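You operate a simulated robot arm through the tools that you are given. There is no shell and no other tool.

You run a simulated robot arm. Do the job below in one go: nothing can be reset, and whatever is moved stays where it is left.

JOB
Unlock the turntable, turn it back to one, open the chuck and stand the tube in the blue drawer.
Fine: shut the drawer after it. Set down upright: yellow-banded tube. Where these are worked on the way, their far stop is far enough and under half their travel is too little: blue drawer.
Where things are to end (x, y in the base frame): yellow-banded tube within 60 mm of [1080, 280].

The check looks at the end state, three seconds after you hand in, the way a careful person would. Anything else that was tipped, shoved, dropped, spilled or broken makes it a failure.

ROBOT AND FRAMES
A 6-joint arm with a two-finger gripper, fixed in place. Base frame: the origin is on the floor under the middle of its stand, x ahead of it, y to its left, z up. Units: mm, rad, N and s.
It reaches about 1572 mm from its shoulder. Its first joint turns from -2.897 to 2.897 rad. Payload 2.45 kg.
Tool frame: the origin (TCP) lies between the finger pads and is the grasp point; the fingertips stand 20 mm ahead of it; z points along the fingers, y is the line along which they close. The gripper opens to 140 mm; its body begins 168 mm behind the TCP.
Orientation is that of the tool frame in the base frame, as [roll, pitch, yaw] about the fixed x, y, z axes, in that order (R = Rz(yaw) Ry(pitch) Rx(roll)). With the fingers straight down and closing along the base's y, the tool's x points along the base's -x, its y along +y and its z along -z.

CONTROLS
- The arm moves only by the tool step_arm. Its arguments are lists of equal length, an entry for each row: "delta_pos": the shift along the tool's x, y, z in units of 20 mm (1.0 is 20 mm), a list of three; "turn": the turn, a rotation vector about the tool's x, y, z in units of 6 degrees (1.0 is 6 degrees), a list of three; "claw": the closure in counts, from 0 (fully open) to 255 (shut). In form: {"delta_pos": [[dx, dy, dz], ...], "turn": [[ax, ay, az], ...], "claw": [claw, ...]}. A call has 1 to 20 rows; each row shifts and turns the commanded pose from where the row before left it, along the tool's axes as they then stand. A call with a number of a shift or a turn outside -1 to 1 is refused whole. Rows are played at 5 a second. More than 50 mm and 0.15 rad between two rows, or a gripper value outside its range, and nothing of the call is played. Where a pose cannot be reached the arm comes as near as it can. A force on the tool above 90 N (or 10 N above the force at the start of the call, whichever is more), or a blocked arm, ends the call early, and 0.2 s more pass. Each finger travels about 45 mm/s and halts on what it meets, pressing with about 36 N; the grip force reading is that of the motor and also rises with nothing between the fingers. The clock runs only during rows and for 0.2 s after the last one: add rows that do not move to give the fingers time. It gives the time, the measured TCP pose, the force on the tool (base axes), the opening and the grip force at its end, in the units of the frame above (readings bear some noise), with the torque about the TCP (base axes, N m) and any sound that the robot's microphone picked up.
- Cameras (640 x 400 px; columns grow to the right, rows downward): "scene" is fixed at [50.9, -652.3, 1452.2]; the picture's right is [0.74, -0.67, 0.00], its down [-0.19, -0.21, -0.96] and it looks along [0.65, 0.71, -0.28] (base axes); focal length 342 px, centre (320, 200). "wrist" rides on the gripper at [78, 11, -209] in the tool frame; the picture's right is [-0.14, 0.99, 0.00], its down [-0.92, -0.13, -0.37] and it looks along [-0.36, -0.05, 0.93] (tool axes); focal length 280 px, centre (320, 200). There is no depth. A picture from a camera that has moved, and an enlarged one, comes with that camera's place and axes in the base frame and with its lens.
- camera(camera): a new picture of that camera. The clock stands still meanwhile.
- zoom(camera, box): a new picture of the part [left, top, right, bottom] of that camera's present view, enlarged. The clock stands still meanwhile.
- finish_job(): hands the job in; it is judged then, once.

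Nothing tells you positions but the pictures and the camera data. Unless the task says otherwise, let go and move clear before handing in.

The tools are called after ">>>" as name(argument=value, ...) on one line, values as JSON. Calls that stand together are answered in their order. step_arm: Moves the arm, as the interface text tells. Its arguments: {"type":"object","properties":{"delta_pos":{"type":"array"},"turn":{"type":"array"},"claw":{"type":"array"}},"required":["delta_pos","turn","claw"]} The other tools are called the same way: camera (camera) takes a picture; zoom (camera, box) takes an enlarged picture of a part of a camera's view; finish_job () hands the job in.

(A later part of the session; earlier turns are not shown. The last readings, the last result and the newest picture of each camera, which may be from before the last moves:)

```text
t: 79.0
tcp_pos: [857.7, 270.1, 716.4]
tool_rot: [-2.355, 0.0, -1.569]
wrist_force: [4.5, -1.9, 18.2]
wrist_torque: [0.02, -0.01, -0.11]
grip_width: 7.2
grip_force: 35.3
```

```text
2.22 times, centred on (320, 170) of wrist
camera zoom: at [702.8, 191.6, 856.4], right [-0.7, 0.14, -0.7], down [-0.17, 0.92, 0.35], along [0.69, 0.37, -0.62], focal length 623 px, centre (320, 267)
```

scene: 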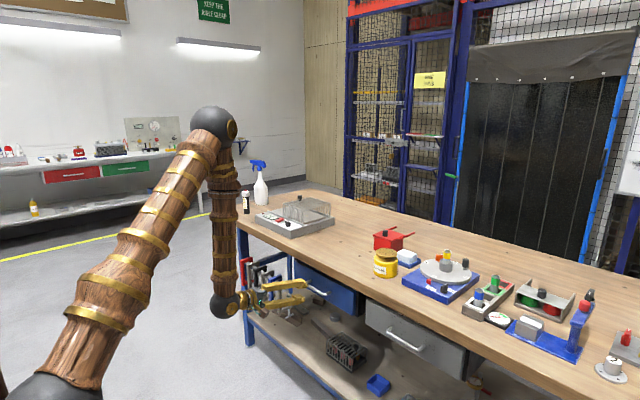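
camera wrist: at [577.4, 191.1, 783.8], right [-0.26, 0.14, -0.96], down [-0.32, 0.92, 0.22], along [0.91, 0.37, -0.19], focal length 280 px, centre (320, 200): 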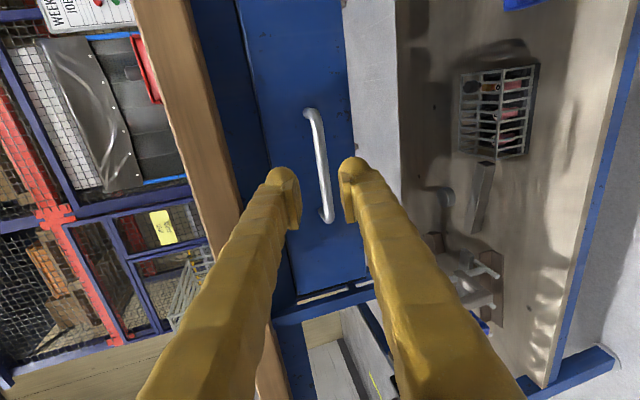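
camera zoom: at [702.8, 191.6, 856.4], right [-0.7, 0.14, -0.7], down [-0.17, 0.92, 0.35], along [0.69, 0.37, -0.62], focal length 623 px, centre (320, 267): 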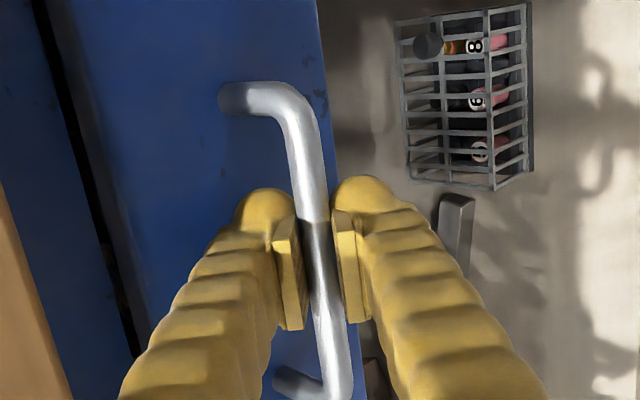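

Gripped deeper now. I'll pull in 2 mm increments and watch the force.

>>> step_arm(delta_pos=[[0, 0.07, -0.07], [0, 0.07, -0.07]], turn=[[0, 0, 0], [0, 0, 0]], claw=[255, 255])

>>> step_arm(delta_pos=[[0, 0.07, -0.07], [0, 0.07, -0.07]], turn=[[0, 0, 0], [0, 0, 0]], claw=[255, 255])

```text
t: 79.6
tcp_pos: [852.9, 270.4, 717.3]
tool_rot: [-2.357, 0.0, -1.57]
wrist_force: [0.8, 0.4, 11.5]
wrist_torque: [0.09, -0.05, -0.1]
grip_width: 7.1
grip_force: 35.3
```

```text
t: 80.2
tcp_pos: [850.0, 271.3, 716.3]
tool_rot: [-2.356, 0.001, -1.57]
wrist_force: [1.5, 2.9, 6.6]
wrist_torque: [0.03, -0.03, -0.11]
grip_width: 7.2
grip_force: 35.4
```

>>> step_arm(delta_pos=[[0, 0.1, -0.1], [0, 0.2, -0.2], [0, 0.2, -0.2], [0, 0.2, -0.2]], turn=[[0, 0, 0], [0, 0, 0], [0, 0, 0], [0, 0, 0]], claw=[255, 255, 255, 255])

>>> zoom(camera="wrist", box=[220, 80, 420, 260])

>>> zoom(camera="scene", box=[260, 240, 380, 330])

```text
t: 81.2
tcp_pos: [831.2, 271.9, 716.8]
tool_rot: [-2.357, -0.002, -1.569]
wrist_force: [-0.4, 17.3, 2.6]
wrist_torque: [0.34, 0.01, 0.12]
grip_width: 7.2
grip_force: 35.5
```

```text
2.22 times, centred on (320, 170) of wrist
camera zoom: at [674.8, 191.6, 856.6], right [-0.7, 0.14, -0.7], down [-0.17, 0.92, 0.35], along [0.69, 0.37, -0.62], focal length 623 px, centre (320, 267)
```

zoom: 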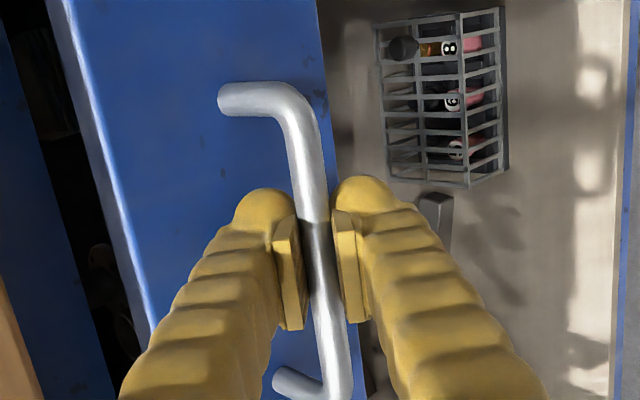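

```text
4.44 times, centred on (320, 285) of scene
camera zoom: at [50.9, -652.3, 1452.2], right [0.74, -0.67, 0.0], down [-0.19, -0.21, -0.96], along [0.65, 0.71, -0.28], focal length 1519 px, centre (320, -178)
```

zoom: 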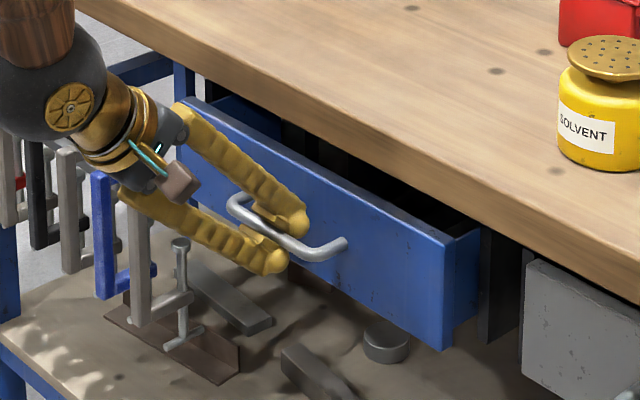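

The drawer is sliding out with the handle. I'll keep pulling.

>>> step_arm(delta_pos=[[0, 0.25, -0.25], [0, 0.354, -0.354], [0, 0.354, -0.354], [0, 0.354, -0.354], [0, 0.354, -0.354], [0, 0.354, -0.354], [0, 0.354, -0.354], [0, 0.354, -0.354], [0, 0.25, -0.25]], turn=[[0, 0, 0], [0, 0, 0], [0, 0, 0], [0, 0, 0], [0, 0, 0], [0, 0, 0], [0, 0, 0], [0, 0, 0], [0, 0, 0]], claw=[255, 255, 255, 255, 255, 255, 255, 255, 255])

>>> camera(camera="wrist")

>>> zoom(camera="scene", box=[240, 220, 400, 340])

```text
t: 83.2
tcp_pos: [743.0, 270.3, 717.0]
tool_rot: [-2.358, -0.001, -1.566]
wrist_force: [0.0, 18.8, -13.6]
wrist_torque: [0.26, 0.0, -0.05]
grip_width: 7.2
grip_force: 35.1
```

```text
taken
camera wrist: at [588.2, 191.4, 856.9], right [-0.7, 0.14, -0.7], down [-0.17, 0.92, 0.35], along [0.69, 0.37, -0.62], focal length 280 px, centre (320, 200)
```

wrist: 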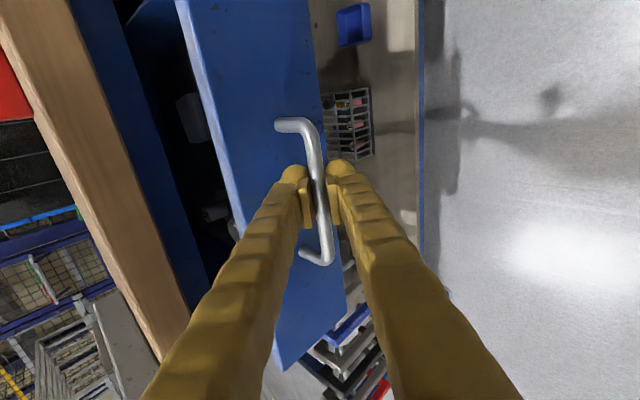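

```text
3.33 times, centred on (320, 280) of scene
camera zoom: at [50.9, -652.3, 1452.2], right [0.74, -0.67, 0.0], down [-0.19, -0.21, -0.96], along [0.65, 0.71, -0.28], focal length 1139 px, centre (320, -67)
```

zoom: 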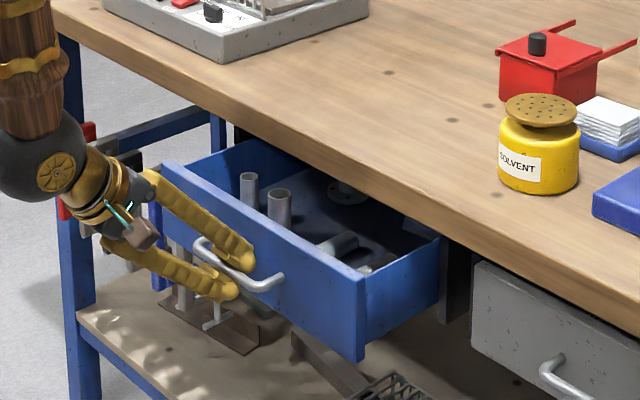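

The drawer is about 115 mm open. I can see other grey tubes standing inside, so I'll keep moving gently.

>>> step_arm(delta_pos=[[0, 0.15, -0.15], [0, 0.3, -0.3], [0, 0.354, -0.354], [0, 0.354, -0.354], [0, 0.354, -0.354], [0, 0.354, -0.354], [0, 0.354, -0.354], [0, 0.3, -0.3], [0, 0.15, -0.15]], turn=[[0, 0, 0], [0, 0, 0], [0, 0, 0], [0, 0, 0], [0, 0, 0], [0, 0, 0], [0, 0, 0], [0, 0, 0], [0, 0, 0]], claw=[255, 255, 255, 255, 255, 255, 255, 255, 255])

>>> camera(camera="wrist")

>>> zoom(camera="scene", box=[240, 220, 400, 340])

```text
t: 85.2
tcp_pos: [669.0, 270.6, 716.1]
tool_rot: [-2.355, 0.0, -1.57]
wrist_force: [1.3, 11.6, -3.0]
wrist_torque: [0.33, 0.02, 0.14]
grip_width: 7.1
grip_force: 35.3
```

```text
taken
camera wrist: at [514.7, 191.3, 856.7], right [-0.7, 0.14, -0.7], down [-0.17, 0.92, 0.35], along [0.69, 0.37, -0.62], focal length 280 px, centre (320, 200)
```

wrist: 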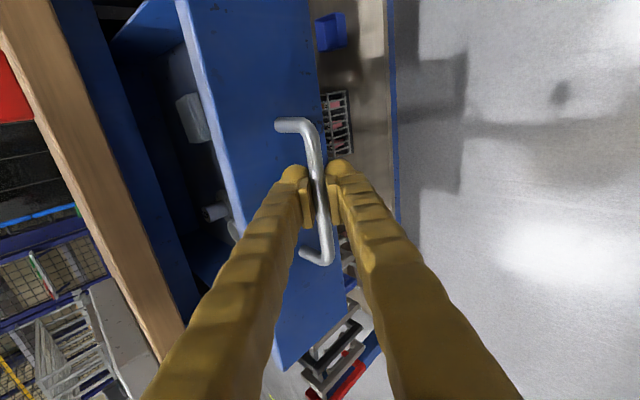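

```text
3.33 times, centred on (320, 280) of scene
camera zoom: at [50.9, -652.3, 1452.2], right [0.74, -0.67, 0.0], down [-0.19, -0.21, -0.96], along [0.65, 0.71, -0.28], focal length 1139 px, centre (320, -67)
```

zoom: 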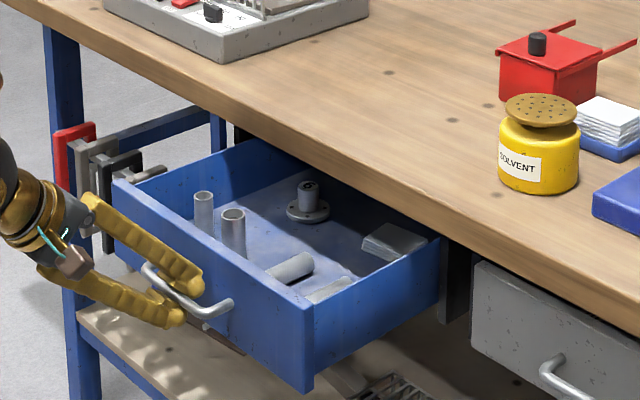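

>>> step_arm(delta_pos=[[0, 0.15, -0.15], [0, 0.3, -0.3], [0, 0.354, -0.354], [0, 0.354, -0.354], [0, 0.354, -0.354], [0, 0.3, -0.3], [0, 0.15, -0.15]], turn=[[0, 0, 0], [0, 0, 0], [0, 0, 0], [0, 0, 0], [0, 0, 0], [0, 0, 0], [0, 0, 0]], claw=[255, 255, 255, 255, 255, 255, 255])

>>> zoom(camera="scene", box=[240, 220, 400, 340])

```text
t: 86.8
tcp_pos: [627.4, 279.9, 716.7]
tool_rot: [-2.359, -0.002, -1.573]
wrist_force: [1.3, -29.2, -4.0]
wrist_torque: [-0.01, 0.0, -0.16]
grip_width: 7.7
grip_force: 35.8
out of reach, approached as far as the arm can: row 5, 6, 7
```

```text
3.33 times, centred on (320, 280) of scene
camera zoom: at [50.9, -652.3, 1452.2], right [0.74, -0.67, 0.0], down [-0.19, -0.21, -0.96], along [0.65, 0.71, -0.28], focal length 1139 px, centre (320, -67)
```

zoom: 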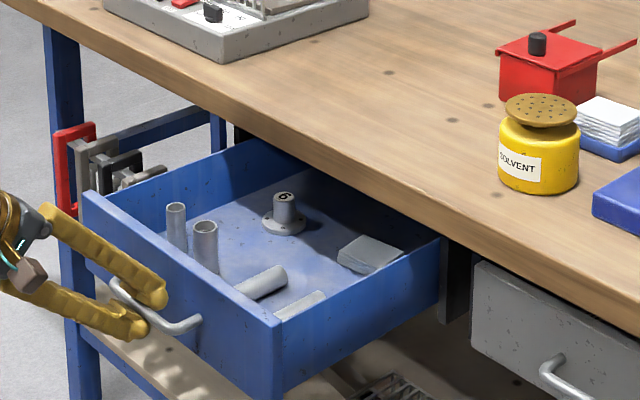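

The arm reached its limit with the drawer about 230 mm open. I'll tilt the tool steeper around the bar, since there's free space now, to regain reach before pulling further.

>>> step_arm(delta_pos=[[0, 0, 0], [0, 0, 0], [0, 0, 0]], turn=[[-0.7, 0, 0], [-0.7, 0, 0], [0, 0, 0]], claw=[255, 255, 255])

>>> camera(camera="wrist")

>>> zoom(camera="scene", box=[200, 220, 400, 345])

```text
t: 87.6
tcp_pos: [628.2, 280.1, 716.0]
tool_rot: [-2.501, 0.0, -1.567]
wrist_force: [1.1, 2.7, 17.5]
wrist_torque: [0.13, -0.01, -0.12]
grip_width: 7.4
grip_force: 35.3
```

```text
taken
camera wrist: at [494.5, 200.6, 878.0], right [-0.79, 0.14, -0.59], down [-0.12, 0.92, 0.37], along [0.59, 0.37, -0.71], focal length 280 px, centre (320, 200)
```

wrist: 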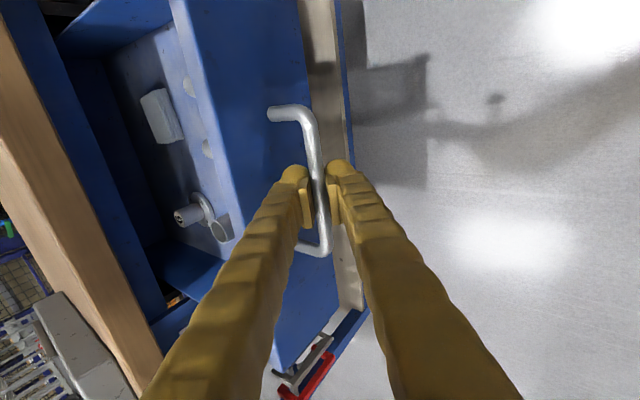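

```text
3.20 times, centred on (300, 282) of scene
camera zoom: at [50.9, -652.3, 1452.2], right [0.74, -0.67, 0.0], down [-0.19, -0.21, -0.96], along [0.65, 0.71, -0.28], focal length 1094 px, centre (384, -64)
```

zoom: 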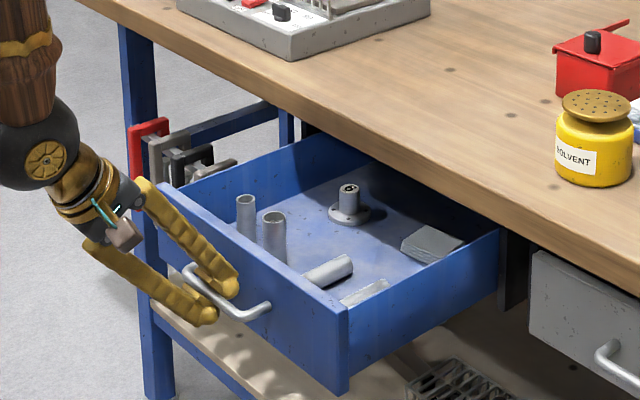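

>>> step_arm(delta_pos=[[0, 0, 0], [0, 0, 0], [0, 0, 0], [0, 0, 0]], turn=[[-0.8, 0, 0], [-0.8, 0, 0], [-0.8, 0, 0], [0, 0, 0]], claw=[255, 255, 255, 255])

>>> camera(camera="wrist")

```text
t: 88.6
tcp_pos: [627.8, 279.5, 715.7]
tool_rot: [-2.756, 0.0, -1.569]
wrist_force: [-0.8, 5.1, -6.4]
wrist_torque: [0.34, 0.01, 0.03]
grip_width: 6.9
grip_force: 34.7
```

```text
taken
camera wrist: at [538.7, 199.8, 905.4], right [-0.92, 0.14, -0.37], down [-0.02, 0.92, 0.39], along [0.4, 0.37, -0.84], focal length 280 px, centre (320, 200)
```

wrist: 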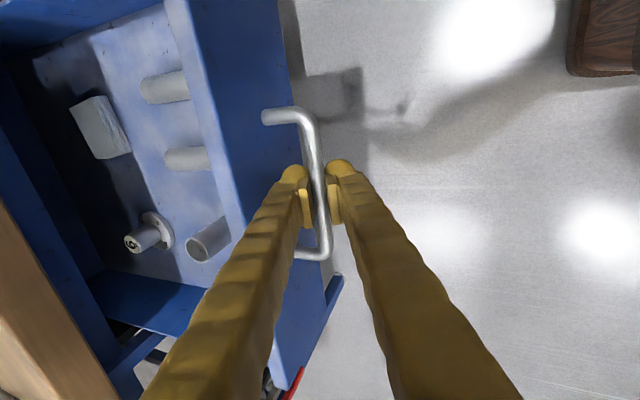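

>>> step_arm(delta_pos=[[0, 0.2, -0.08], [0, 0.4, -0.163], [0, 0.463, -0.188], [0, 0.463, -0.188], [0, 0.4, -0.163], [0, 0.2, -0.08]], turn=[[0, 0, 0], [0, 0, 0], [0, 0, 0], [0, 0, 0], [0, 0, 0], [0, 0, 0]], claw=[255, 255, 255, 255, 255, 255])

>>> camera(camera="wrist")

>>> zoom(camera="scene", box=[200, 220, 400, 345])

```text
t: 90.0
tcp_pos: [580.6, 280.1, 717.2]
tool_rot: [-2.752, -0.002, -1.57]
wrist_force: [1.0, -27.4, -15.0]
wrist_torque: [-0.06, -0.03, -0.14]
grip_width: 6.9
grip_force: 34.9
```

```text
taken
camera wrist: at [491.9, 201.3, 905.7], right [-0.92, 0.14, -0.37], down [-0.02, 0.92, 0.39], along [0.4, 0.37, -0.84], focal length 280 px, centre (320, 200)
```

wrist: 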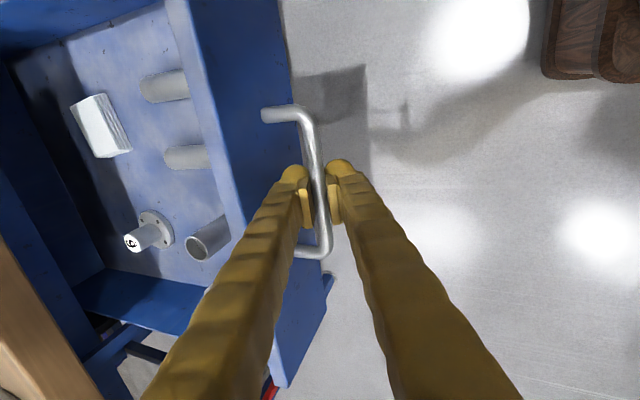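

```text
3.20 times, centred on (300, 282) of scene
camera zoom: at [50.9, -652.3, 1452.2], right [0.74, -0.67, 0.0], down [-0.19, -0.21, -0.96], along [0.65, 0.71, -0.28], focal length 1094 px, centre (384, -64)
```

zoom: 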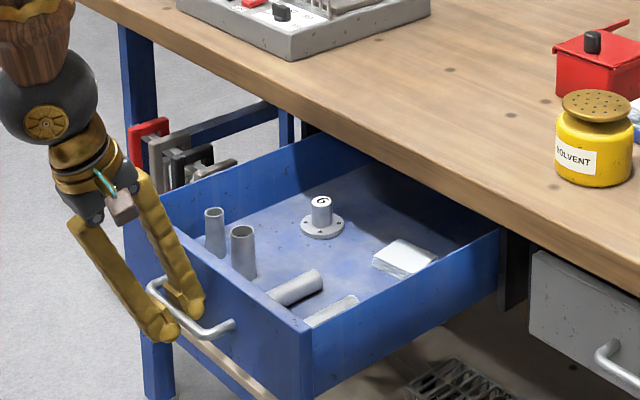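

The drawer is about 277 mm open. The tube's spot would then be at about x=803, and I want a little more room from the bench edge, so I'll pull a bit further if it goes.

>>> step_arm(delta_pos=[[0, 0.15, -0.061], [0, 0.3, -0.122], [0, 0.4, -0.163], [0, 0.3, -0.122], [0, 0.15, -0.061]], turn=[[0, 0, 0], [0, 0, 0], [0, 0, 0], [0, 0, 0], [0, 0, 0]], claw=[255, 255, 255, 255, 255])

>>> camera(camera="wrist")

>>> zoom(camera="scene", box=[200, 220, 400, 345])

```text
t: 91.2
tcp_pos: [554.3, 278.9, 716.7]
tool_rot: [-2.752, 0.0, -1.57]
wrist_force: [0.4, 10.3, -8.9]
wrist_torque: [0.03, 0.02, -0.16]
grip_width: 7.4
grip_force: 34.9
```

```text
taken
camera wrist: at [465.4, 201.2, 905.8], right [-0.92, 0.14, -0.38], down [-0.02, 0.92, 0.39], along [0.4, 0.37, -0.84], focal length 280 px, centre (320, 200)
```

wrist: 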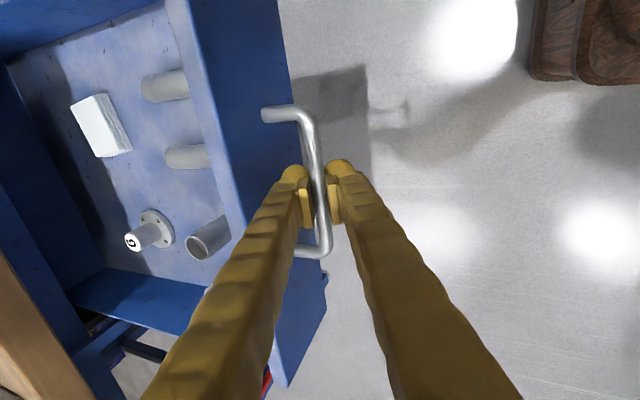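

```text
3.20 times, centred on (300, 282) of scene
camera zoom: at [50.9, -652.3, 1452.2], right [0.74, -0.67, 0.0], down [-0.19, -0.21, -0.96], along [0.65, 0.71, -0.28], focal length 1094 px, centre (384, -64)
```

zoom: 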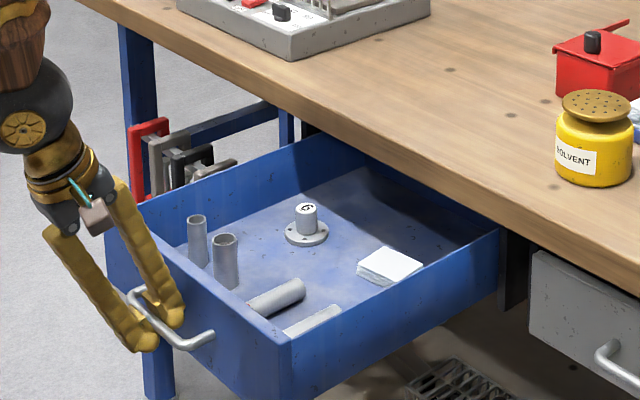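

The drawer is about 303 mm open, well past half. The tube's place in the open drawer is now about [777, 280]. I'll ease the fingers off the bar and withdraw along the tool axis.

>>> step_arm(delta_pos=[[0, 0, 0], [0, 0, 0], [0, 0, 0]], turn=[[0, 0, 0], [0, 0, 0], [0, 0, 0]], claw=[240, 230, 230])

>>> zoom(camera="wrist", box=[240, 100, 400, 260])

```text
t: 92.0
tcp_pos: [554.0, 279.4, 715.4]
tool_rot: [-2.754, 0.0, -1.57]
wrist_force: [0.2, -0.4, -0.3]
wrist_torque: [0.0, 0.03, -0.01]
grip_width: 13.4
grip_force: 0.0
```

```text
2.50 times, centred on (320, 180) of wrist
camera zoom: at [465.0, 200.7, 905.4], right [-0.92, 0.14, -0.37], down [-0.02, 0.92, 0.39], along [0.4, 0.37, -0.84], focal length 701 px, centre (320, 250)
```

zoom: 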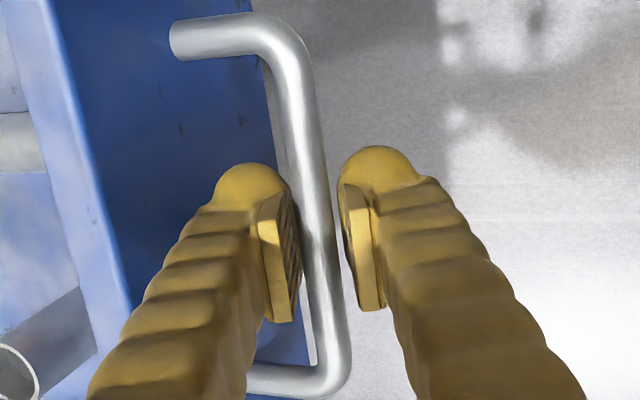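

>>> step_arm(delta_pos=[[0, 0, -0.4], [0, 0, -0.6], [0, 0, -0.8], [0, 0, -1], [0, 0, -1], [0, 0, -1], [0, 0, -1], [0, 0, -1], [0, 0, -1], [0, 0, -1], [0, 0, -1], [0, 0, 0]], turn=[[0, 0, 0], [0, 0, 0], [0, 0, 0], [0, 0, 0], [0, 0, 0], [0, 0, 0], [0, 0, 0], [0, 0, 0], [0, 0, 0], [0, 0, 0], [0, 0, 0], [0, 0, 0]], claw=[230, 230, 230, 230, 230, 230, 230, 230, 230, 230, 230, 230])

>>> camera(camera="wrist")

>>> zoom(camera="scene", box=[200, 220, 400, 345])

```text
t: 94.6
tcp_pos: [478.7, 280.7, 895.8]
tool_rot: [-2.756, -0.001, -1.571]
wrist_force: [0.0, 1.0, -0.3]
wrist_torque: [0.0, -0.01, -0.03]
grip_width: 13.6
grip_force: 0.0
```

```text
taken
camera wrist: at [390.8, 201.4, 1084.4], right [-0.92, 0.14, -0.37], down [-0.02, 0.92, 0.39], along [0.4, 0.36, -0.84], focal length 280 px, centre (320, 200)
```

wrist: 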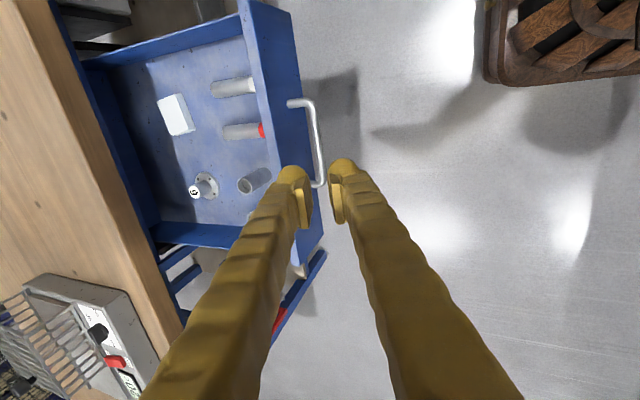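

```text
3.20 times, centred on (300, 282) of scene
camera zoom: at [50.9, -652.3, 1452.2], right [0.74, -0.67, 0.0], down [-0.19, -0.21, -0.96], along [0.65, 0.71, -0.28], focal length 1094 px, centre (384, -64)
```

zoom: 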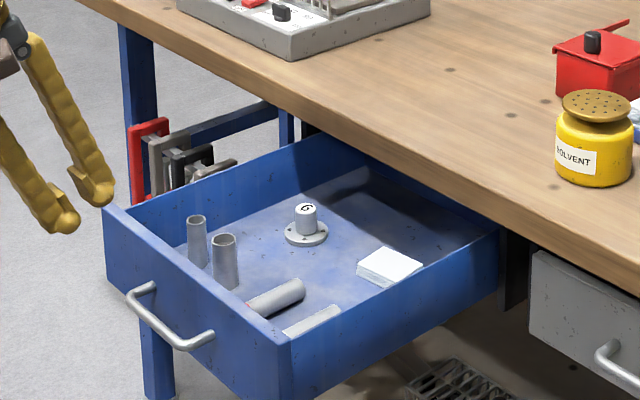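

>>> zoom(camera="wrist", box=[80, 0, 340, 280])

```text
1.43 times, centred on (210, 140) of wrist
camera zoom: at [390.8, 201.4, 1084.4], right [-0.92, 0.14, -0.37], down [-0.02, 0.92, 0.39], along [0.4, 0.36, -0.84], focal length 401 px, centre (477, 286)
```

zoom: 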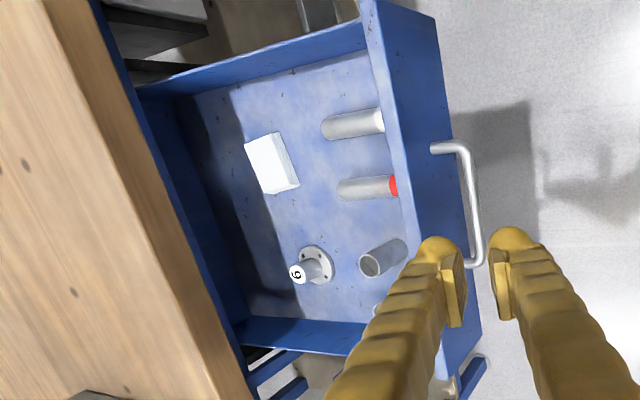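

The drawer is open and its contents are undisturbed. I plan to stand the tube at about [783, 287], a clear patch of the drawer floor. First I'll bring the tool back to vertical and raise it.

>>> step_arm(delta_pos=[[0, 0, 0], [0, 0, 0], [0, 0, 0], [0, 0, 0], [0, 0, -1], [0, 0, -1], [0, 0, -1], [0, 0, -1], [0, 0, -1], [0, 0, -1], [0, 0, -1], [0, 0, -1], [0, 0, -1], [0, 0, -1], [0, 0, -1], [0, 0, -1], [0, 0, -1], [0, 0, 0], [0, 0, 0], [0, 0, 0]], turn=[[-0.92, 0, 0], [-0.92, 0, 0], [-0.92, 0, 0], [-0.92, 0, 0], [0, 0, 1], [0, 0, 1], [0, 0, 1], [0, 0, 1], [0, 0, 1], [0, 0, 1], [0, 0, 1], [0, 0, 1], [0, 0, 1], [0, 0, 1], [0, 0, 1], [0, 0, 1], [0, 0, 1], [0, 0, 1], [0, 0, 1], [0, 0, 0]], claw=[230, 230, 230, 230, 160, 160, 160, 160, 160, 160, 160, 160, 160, 160, 160, 160, 160, 160, 160, 160])

>>> camera(camera="wrist")

>>> camera(camera="scene")

```text
t: 98.8
tcp_pos: [478.0, 278.3, 1158.8]
tool_rot: [3.141, 0.002, 3.141]
wrist_force: [0.3, 0.3, -0.3]
wrist_torque: [-0.01, 0.02, 0.03]
grip_width: 52.5
grip_force: 0.0
```

```text
taken
camera wrist: at [400.0, 288.8, 1366.2], right [0.14, 0.99, 0.0], down [0.92, -0.13, 0.37], along [0.37, -0.05, -0.93], focal length 280 px, centre (320, 200)
```

wrist: 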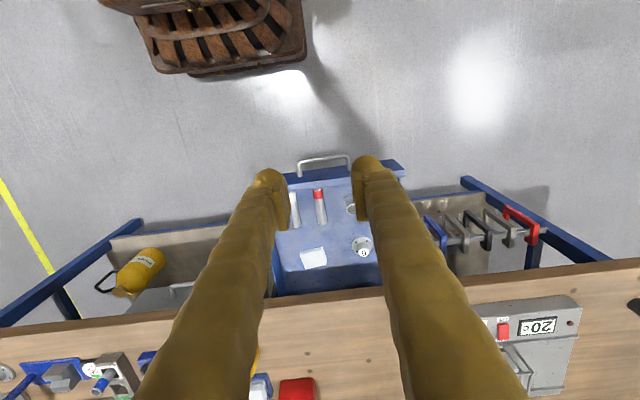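

```text
taken
```

scene: 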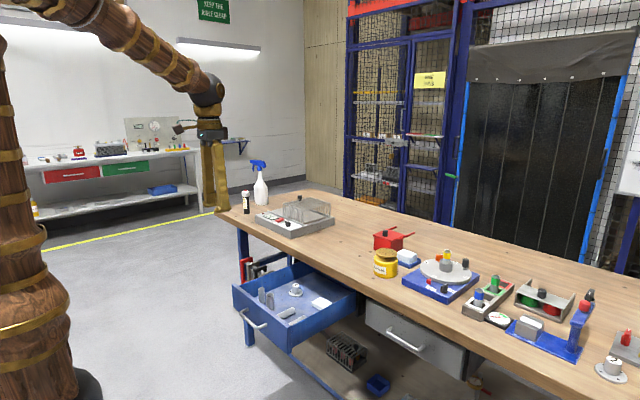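

>>> zoom(camera="wrist", box=[255, 140, 415, 310])

```text
2.35 times, centred on (335, 225) of wrist
camera zoom: at [400.0, 288.8, 1366.2], right [0.14, 0.99, 0.0], down [0.92, -0.13, 0.37], along [0.37, -0.05, -0.93], focal length 660 px, centre (285, 141)
```

zoom: 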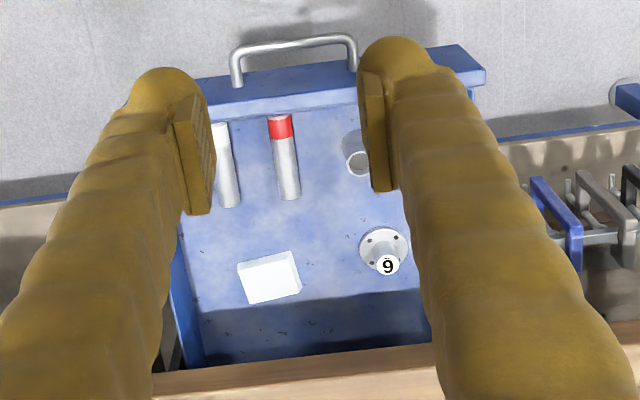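

Now I'll go to the tube. I'm moving above the chuck at [1086, -156] with the fingers closing along y.

>>> step_arm(delta_pos=[[-0.981, -0.7, 0], [-0.981, -0.7, 0], [-0.981, -0.7, 0], [-0.981, -0.7, 0], [-0.981, -0.7, 0], [-0.981, -0.7, 0], [-0.981, -0.7, 0], [-0.981, -0.7, 0], [-0.981, -0.7, 0], [-0.981, -0.7, 0], [-0.981, -0.7, 0], [-0.981, -0.7, 0], [-0.981, -0.7, 0], [-0.981, -0.7, 0], [-0.981, -0.7, 0], [-0.981, -0.7, 0]], turn=[[0, 0, 0], [0, 0, 0], [0, 0, 0], [0, 0, 0], [0, 0, 0], [0, 0, 0], [0, 0, 0], [0, 0, 0], [0, 0, 0], [0, 0, 0], [0, 0, 0], [0, 0, 0], [0, 0, 0], [0, 0, 0], [0, 0, 0], [0, 0, 0]], claw=[160, 160, 160, 160, 160, 160, 160, 160, 160, 160, 160, 160, 160, 160, 160, 160])

>>> step_arm(delta_pos=[[-0.981, -0.7, 0], [-0.981, -0.7, 0], [-0.981, -0.7, 0], [-0.981, -0.7, 0], [-0.981, -0.7, 0], [-0.981, -0.7, 0], [-0.981, -0.7, 0], [-0.981, -0.7, 0], [-0.981, -0.7, 0], [-0.981, -0.7, 0], [-0.981, -0.7, 0], [-0.981, -0.7, 0], [-0.981, -0.7, 0], [-0.981, -0.7, 0], [-0.981, -0.7, 0], [0, 0, 1], [0, 0, 1], [0, 0, 1], [0, 0, 0]], turn=[[0, 0, 0], [0, 0, 0], [0, 0, 0], [0, 0, 0], [0, 0, 0], [0, 0, 0], [0, 0, 0], [0, 0, 0], [0, 0, 0], [0, 0, 0], [0, 0, 0], [0, 0, 0], [0, 0, 0], [0, 0, 0], [0, 0, 0], [0, 0, 0], [0, 0, 0], [0, 0, 0], [0, 0, 0]], claw=[160, 160, 160, 160, 160, 160, 160, 160, 160, 160, 160, 160, 160, 160, 160, 160, 160, 160, 160])

>>> camera(camera="wrist")

>>> zoom(camera="wrist", box=[220, 60, 420, 220])

>>> zoom(camera="scene", box=[400, 200, 490, 290])

```text
t: 102.2
tcp_pos: [793.7, 55.4, 1156.9]
tool_rot: [3.14, 0.002, -3.139]
wrist_force: [-0.3, 0.0, 0.1]
wrist_torque: [-0.01, 0.01, 0.04]
grip_width: 52.1
grip_force: 0.2
```

```text
t: 106.2
tcp_pos: [1086.9, -156.5, 1099.0]
tool_rot: [3.14, 0.0, -3.138]
wrist_force: [-0.8, -0.3, 0.4]
wrist_torque: [0.01, 0.0, -0.01]
grip_width: 52.3
grip_force: 0.1
```

```text
taken
camera wrist: at [1008.4, -145.8, 1308.4], right [0.14, 0.99, 0.0], down [0.92, -0.13, 0.37], along [0.37, -0.05, -0.93], focal length 280 px, centre (320, 200)
```

wrist: 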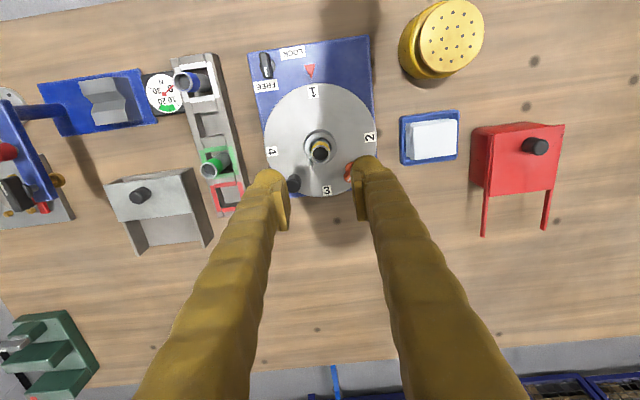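

```text
2.50 times, centred on (320, 140) of wrist
camera zoom: at [1008.4, -145.8, 1308.4], right [0.14, 0.99, 0.0], down [0.92, -0.13, 0.37], along [0.37, -0.05, -0.93], focal length 701 px, centre (320, 350)
```

zoom: 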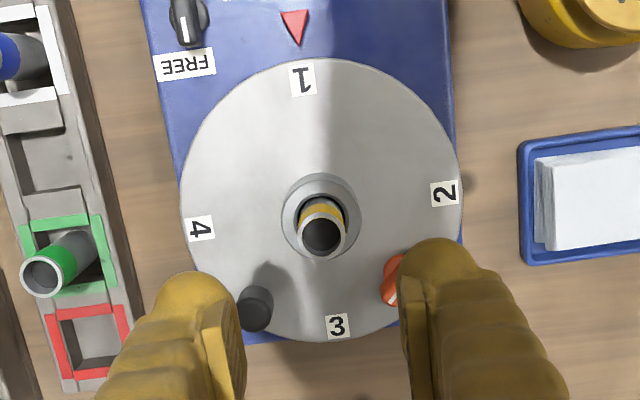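

```text
4.44 times, centred on (445, 245) of scene
camera zoom: at [50.9, -652.3, 1452.2], right [0.74, -0.67, 0.0], down [-0.19, -0.21, -0.96], along [0.65, 0.71, -0.28], focal length 1519 px, centre (-236, 0)
```

zoom: 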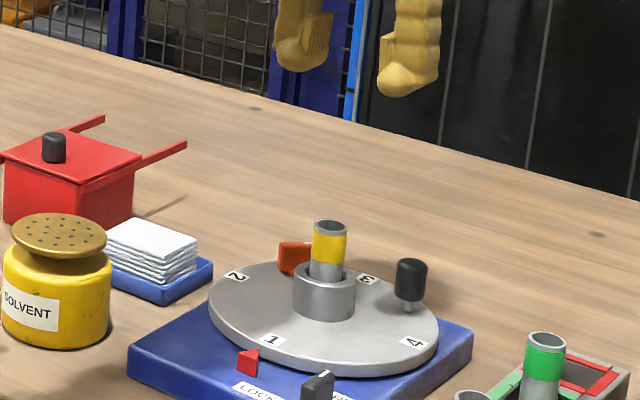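

The tube top is at about [1085, -155.3, 957] and the chuck's rim is near z≈921. I'll descend so the fingertips stay just above the rim.

>>> step_arm(delta_pos=[[0.06, 0.04, 0.9], [0, 0, 0.9], [0, 0, 0.9], [0, 0, 0.9], [0, 0, 0.9], [0, 0, 0.9], [0, 0, 0.9], [0, 0, 0.5], [0, 0, 0]], turn=[[0, 0, 0], [0, 0, 0], [0, 0, 0], [0, 0, 0], [0, 0, 0], [0, 0, 0], [0, 0, 0], [0, 0, 0], [0, 0, 0]], claw=[182, 182, 182, 182, 182, 182, 182, 182, 182])

>>> zoom(camera="wrist", box=[230, 110, 410, 260])

>>> zoom(camera="scene", box=[400, 210, 490, 300])

```text
t: 108.2
tcp_pos: [1088.3, -152.5, 963.7]
tool_rot: [-3.141, 0.001, -3.138]
wrist_force: [-0.6, -0.5, 0.6]
wrist_torque: [0.02, 0.04, -0.03]
grip_width: 40.0
grip_force: 0.0
```

```text
2.67 times, centred on (320, 185) of wrist
camera zoom: at [1009.5, -143.2, 1172.4], right [0.14, 0.99, 0.0], down [0.92, -0.13, 0.37], along [0.37, -0.05, -0.93], focal length 748 px, centre (320, 240)
```

zoom: 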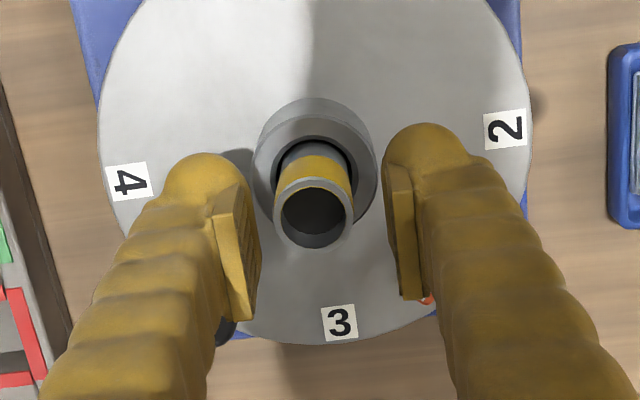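

```text
4.44 times, centred on (445, 255) of scene
camera zoom: at [50.9, -652.3, 1452.2], right [0.74, -0.67, 0.0], down [-0.19, -0.21, -0.96], along [0.65, 0.71, -0.28], focal length 1519 px, centre (-236, -44)
```

zoom: 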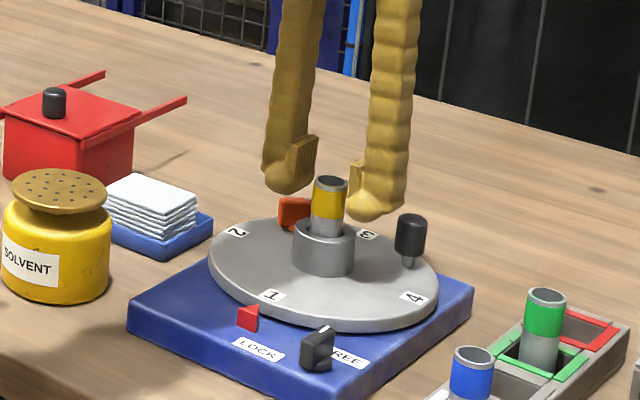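

>>> step_arm(delta_pos=[[0.12, -0.1, 0.3], [0, 0, 0.4], [0, 0, 0.2], [0, 0, 0]], turn=[[0, 0, 0], [0, 0, 0], [0, 0, 0], [0, 0, 0]], claw=[182, 182, 182, 182])

>>> zoom(camera="wrist", box=[230, 110, 410, 260])

>>> zoom(camera="scene", box=[420, 230, 470, 280])

```text
t: 109.2
tcp_pos: [1084.2, -153.7, 945.9]
tool_rot: [-3.141, 0.002, -3.137]
wrist_force: [0.1, 0.5, 0.4]
wrist_torque: [0.01, 0.01, 0.0]
grip_width: 40.0
grip_force: 0.1
```

```text
2.67 times, centred on (320, 185) of wrist
camera zoom: at [1005.8, -144.6, 1154.1], right [0.14, 0.99, 0.0], down [0.92, -0.13, 0.37], along [0.37, -0.05, -0.93], focal length 748 px, centre (320, 240)
```

zoom: 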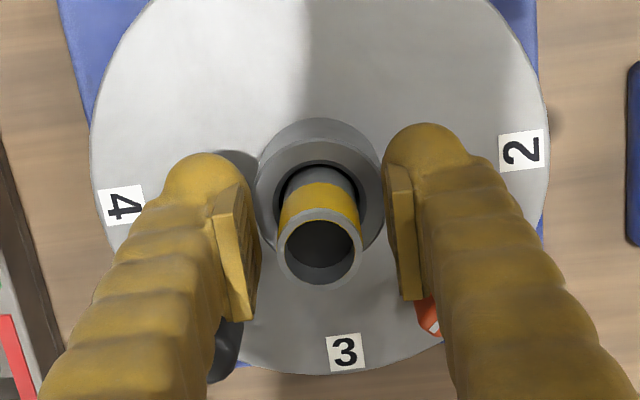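

```text
8.00 times, centred on (445, 255) of scene
camera zoom: at [50.9, -652.3, 1452.2], right [0.74, -0.67, 0.0], down [-0.19, -0.21, -0.96], along [0.65, 0.71, -0.28], focal length 2734 px, centre (-680, -240)
```

zoom: 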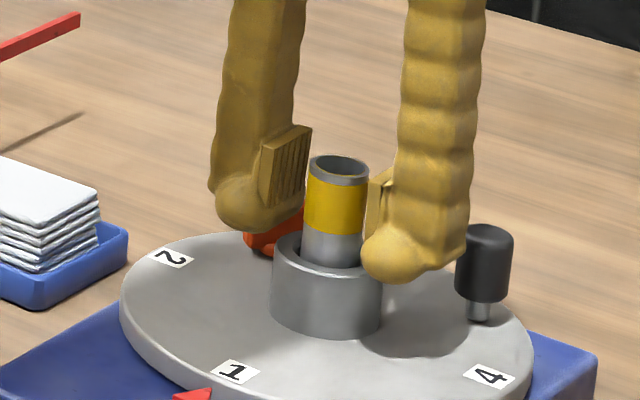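

>>> step_arm(delta_pos=[[0, 0, 0], [0, 0, 0], [0, 0, 0], [0, 0, 0]], turn=[[0, 0, 0], [0, 0, 0], [0, 0, 0], [0, 0, 0]], claw=[200, 215, 230, 235])

```text
t: 110.2
tcp_pos: [1083.9, -154.8, 945.3]
tool_rot: [3.141, 0.0, -3.139]
wrist_force: [0.0, -0.1, 0.1]
wrist_torque: [-0.03, -0.01, -0.01]
grip_width: 22.1
grip_force: 36.1
```

The tube is held (22 mm wide) with no side force. I'll lift a little and check that it comes free.

>>> step_arm(delta_pos=[[0, 0, -0.2], [0, 0, -0.3], [0, 0, -0.3]], turn=[[0, 0, 0], [0, 0, 0], [0, 0, 0]], claw=[235, 235, 235])

>>> zoom(camera="scene", box=[420, 230, 470, 280])

```text
t: 111.0
tcp_pos: [1083.8, -155.7, 960.4]
tool_rot: [-3.141, 0.003, -3.141]
wrist_force: [-0.6, -0.6, -1.2]
wrist_torque: [0.0, 0.0, 0.02]
grip_width: 22.1
grip_force: 35.9
```

```text
8.00 times, centred on (445, 255) of scene
camera zoom: at [50.9, -652.3, 1452.2], right [0.74, -0.67, 0.0], down [-0.19, -0.21, -0.96], along [0.65, 0.71, -0.28], focal length 2734 px, centre (-680, -240)
```

zoom: 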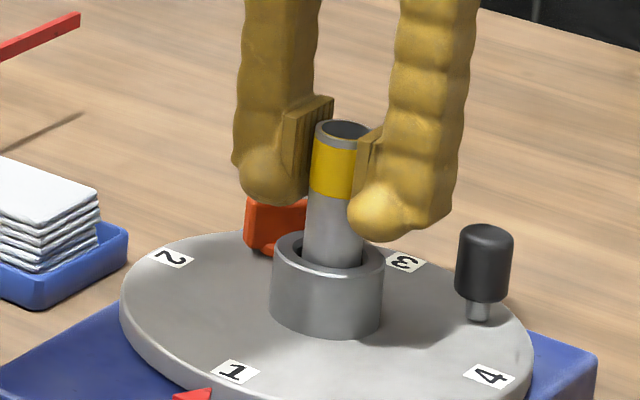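

The tube lifts freely. I'll raise it well clear.

>>> step_arm(delta_pos=[[0, 0, -0.5], [0, 0, -0.8], [0, 0, -1], [0, 0, -1], [0, 0, -1], [0, 0, -1], [0, 0, -1], [0, 0, -1], [0, 0, -0.5], [0, 0, 0]], turn=[[0, 0, 0], [0, 0, 0], [0, 0, 0], [0, 0, 0], [0, 0, 0], [0, 0, 0], [0, 0, 0], [0, 0, 0], [0, 0, 0], [0, 0, 0]], claw=[235, 235, 235, 235, 235, 235, 235, 235, 235, 235])

>>> zoom(camera="scene", box=[400, 180, 490, 280])

>>> zoom(camera="wrist", box=[220, 60, 420, 260])

```text
t: 113.2
tcp_pos: [1082.9, -154.3, 1117.3]
tool_rot: [3.141, 0.002, -3.139]
wrist_force: [-0.7, -1.2, -0.4]
wrist_torque: [-0.01, -0.02, 0.03]
grip_width: 22.5
grip_force: 36.1
```

```text
4.00 times, centred on (445, 230) of scene
camera zoom: at [50.9, -652.3, 1452.2], right [0.74, -0.67, 0.0], down [-0.19, -0.21, -0.96], along [0.65, 0.71, -0.28], focal length 1367 px, centre (-180, 80)
```

zoom: 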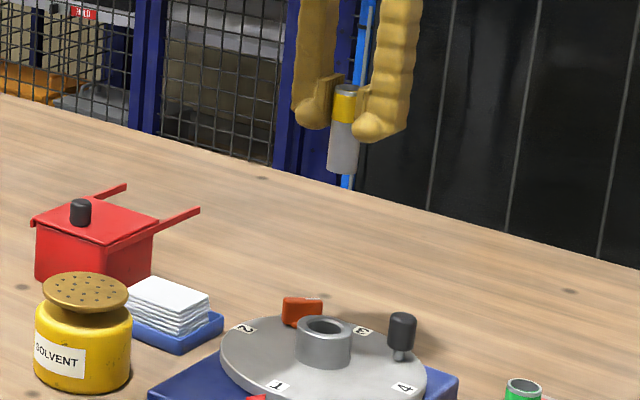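

```text
2.00 times, centred on (320, 160) of wrist
camera zoom: at [1004.7, -144.1, 1326.3], right [0.14, 0.99, 0.0], down [0.92, -0.13, 0.37], along [0.37, -0.05, -0.93], focal length 561 px, centre (320, 280)
```

zoom: 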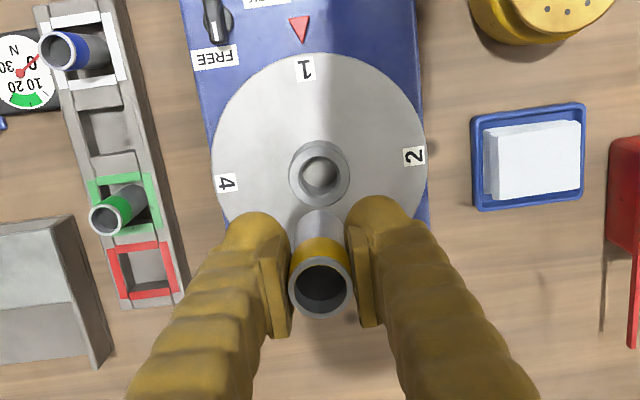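

The tube is about 70 mm long and free of the chuck. I'll carry it over to above the open drawer.

>>> step_arm(delta_pos=[[0.3, 0.44, 0], [0.6, 0.86, 0], [0.69, 0.99, 0], [0.69, 0.99, 0], [0.69, 0.99, 0], [0.69, 0.99, 0], [0.69, 0.99, 0], [0.69, 0.99, 0], [0.69, 0.99, 0], [0.69, 0.99, 0], [0.69, 0.99, 0], [0.69, 0.99, 0], [0.69, 0.99, 0], [0.69, 0.99, 0], [0.69, 0.99, 0], [0.69, 0.99, 0], [0.69, 0.99, 0], [0.69, 0.99, 0], [0.69, 0.99, 0]], turn=[[0, 0, 0], [0, 0, 0], [0, 0, 0], [0, 0, 0], [0, 0, 0], [0, 0, 0], [0, 0, 0], [0, 0, 0], [0, 0, 0], [0, 0, 0], [0, 0, 0], [0, 0, 0], [0, 0, 0], [0, 0, 0], [0, 0, 0], [0, 0, 0], [0, 0, 0], [0, 0, 0], [0, 0, 0]], claw=[235, 235, 235, 235, 235, 235, 235, 235, 235, 235, 235, 235, 235, 235, 235, 235, 235, 235, 235])

>>> step_arm(delta_pos=[[0.69, 0.99, 0], [0.69, 0.99, 0], [0.69, 0.99, 0], [0.5, 0.6, 0], [0.2, 0.2, 0], [0, 0, 0]], turn=[[0, 0, 0], [0, 0, 0], [0, 0, 0], [0, 0, 0], [0, 0, 0], [0, 0, 0]], claw=[235, 235, 235, 235, 235, 235])

>>> camera(camera="wrist")

>>> camera(camera="scene")

```text
t: 117.2
tcp_pos: [830.2, 207.7, 1116.2]
tool_rot: [3.141, 0.002, -3.141]
wrist_force: [0.8, -0.3, 0.3]
wrist_torque: [0.0, 0.02, -0.01]
grip_width: 22.2
grip_force: 36.1
```

```text
t: 118.6
tcp_pos: [773.6, 283.0, 1117.1]
tool_rot: [-3.141, 0.004, -3.141]
wrist_force: [-0.4, -0.6, 0.0]
wrist_torque: [0.02, -0.02, 0.01]
grip_width: 22.0
grip_force: 35.5
```

```text
taken
camera wrist: at [695.4, 293.3, 1325.5], right [0.14, 0.99, 0.0], down [0.92, -0.13, 0.37], along [0.37, -0.05, -0.93], focal length 280 px, centre (320, 200)
```

wrist: 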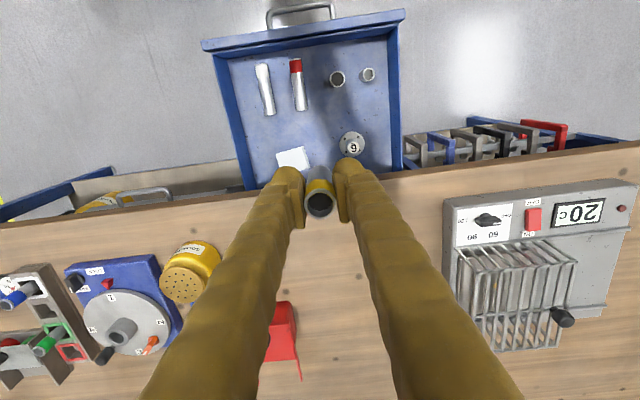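

```text
taken
```

scene: 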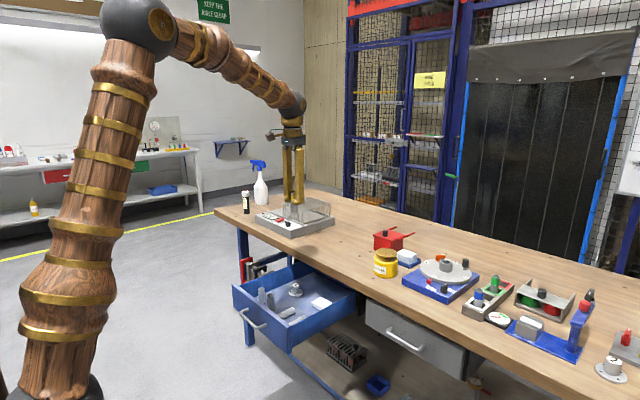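

>>> zoom(camera="wrist", box=[200, 20, 410, 220])

```text
2.00 times, centred on (305, 120) of wrist
camera zoom: at [695.4, 293.3, 1325.5], right [0.14, 0.99, 0.0], down [0.92, -0.13, 0.37], along [0.37, -0.05, -0.93], focal length 561 px, centre (350, 360)
```

zoom: 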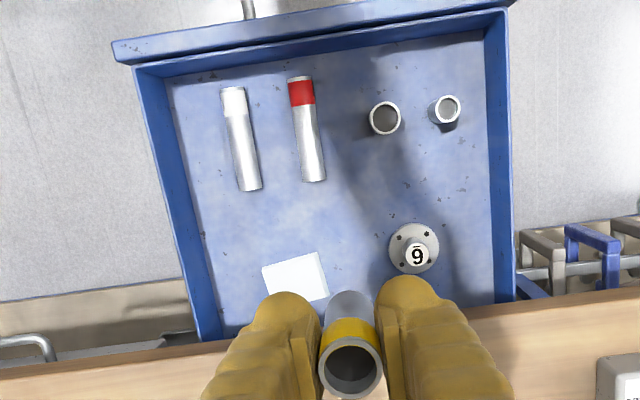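

The clear patch at about [777, 285] is confirmed: red tube end at [729, 254], pack corner at [807, 241], flange at [820, 350]. I'm lowering the tube into the drawer.

>>> step_arm(delta_pos=[[-0.08, 0.05, 0.6], [-0.07, 0.05, 0.9], [0, 0, 1], [0, 0, 1], [0, 0, 1], [0, 0, 1], [0, 0, 1], [0, 0, 1], [0, 0, 1], [0, 0, 1], [0, 0, 1], [0, 0, 1], [0, 0, 1], [0, 0, 1], [0, 0, 0.8], [0, 0, 0.6], [0, 0, 0.4], [0, 0, 0]], turn=[[0, 0, 0], [0, 0, 0], [0, 0, 0], [0, 0, 0], [0, 0, 0], [0, 0, 0], [0, 0, 0], [0, 0, 0], [0, 0, 0], [0, 0, 0], [0, 0, 0], [0, 0, 0], [0, 0, 0], [0, 0, 0], [0, 0, 0], [0, 0, 0], [0, 0, 0], [0, 0, 0]], claw=[235, 235, 235, 235, 235, 235, 235, 235, 235, 235, 235, 235, 235, 235, 235, 235, 235, 235])

>>> camera(camera="wrist")

>>> zoom(camera="scene", box=[220, 200, 400, 340])

```text
t: 122.4
tcp_pos: [778.5, 285.4, 810.3]
tool_rot: [3.14, 0.003, -3.14]
wrist_force: [-0.1, 0.1, -1.3]
wrist_torque: [0.01, 0.01, 0.01]
grip_width: 21.8
grip_force: 36.4
```

```text
taken
camera wrist: at [700.7, 295.2, 1019.7], right [0.14, 0.99, 0.0], down [0.92, -0.13, 0.37], along [0.37, -0.05, -0.93], focal length 280 px, centre (320, 200)
```

wrist: 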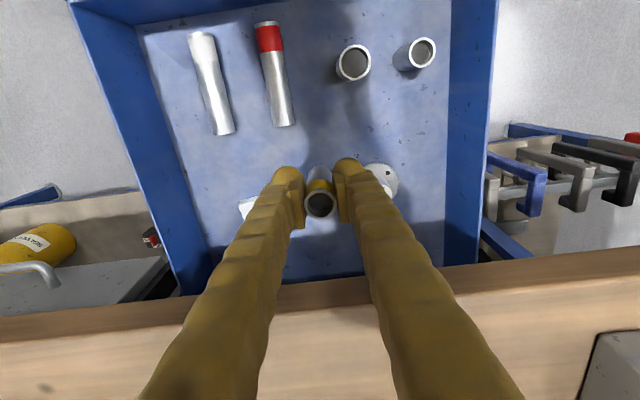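

```text
2.86 times, centred on (310, 270) of scene
camera zoom: at [50.9, -652.3, 1452.2], right [0.74, -0.67, 0.0], down [-0.19, -0.21, -0.96], along [0.65, 0.71, -0.28], focal length 977 px, centre (349, 0)
```

zoom: 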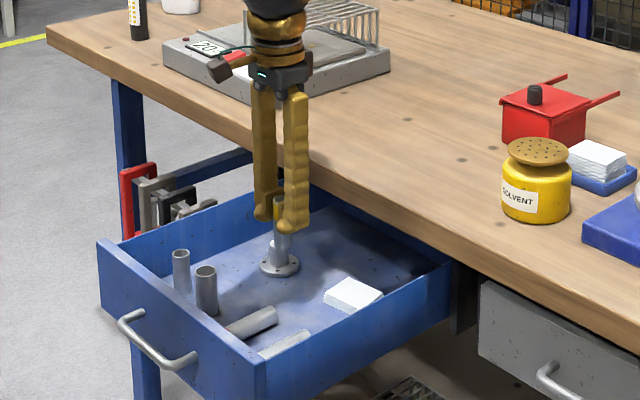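

>>> zoom(camera="wrist", box=[220, 120, 420, 260])

>>> zoom(camera="scene", box=[270, 240, 350, 310])

```text
2.86 times, centred on (320, 190) of wrist
camera zoom: at [700.7, 295.2, 1019.7], right [0.14, 0.99, 0.0], down [0.92, -0.13, 0.37], along [0.37, -0.05, -0.93], focal length 801 px, centre (320, 229)
```

zoom: 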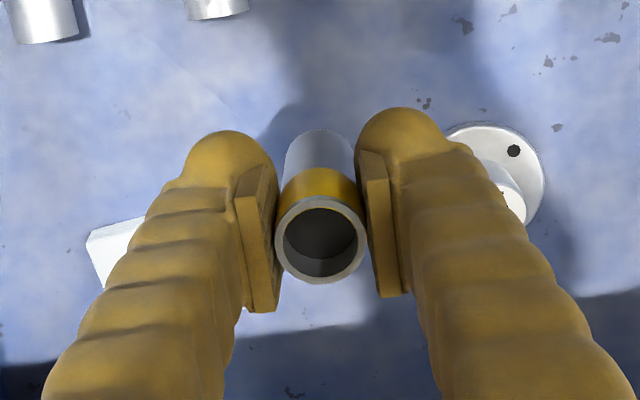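

```text
5.71 times, centred on (310, 275) of scene
camera zoom: at [50.9, -652.3, 1452.2], right [0.74, -0.67, 0.0], down [-0.19, -0.21, -0.96], along [0.65, 0.71, -0.28], focal length 1953 px, centre (377, -229)
```

zoom: 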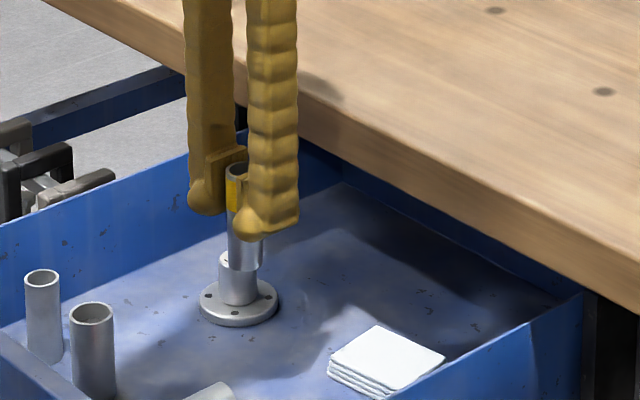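

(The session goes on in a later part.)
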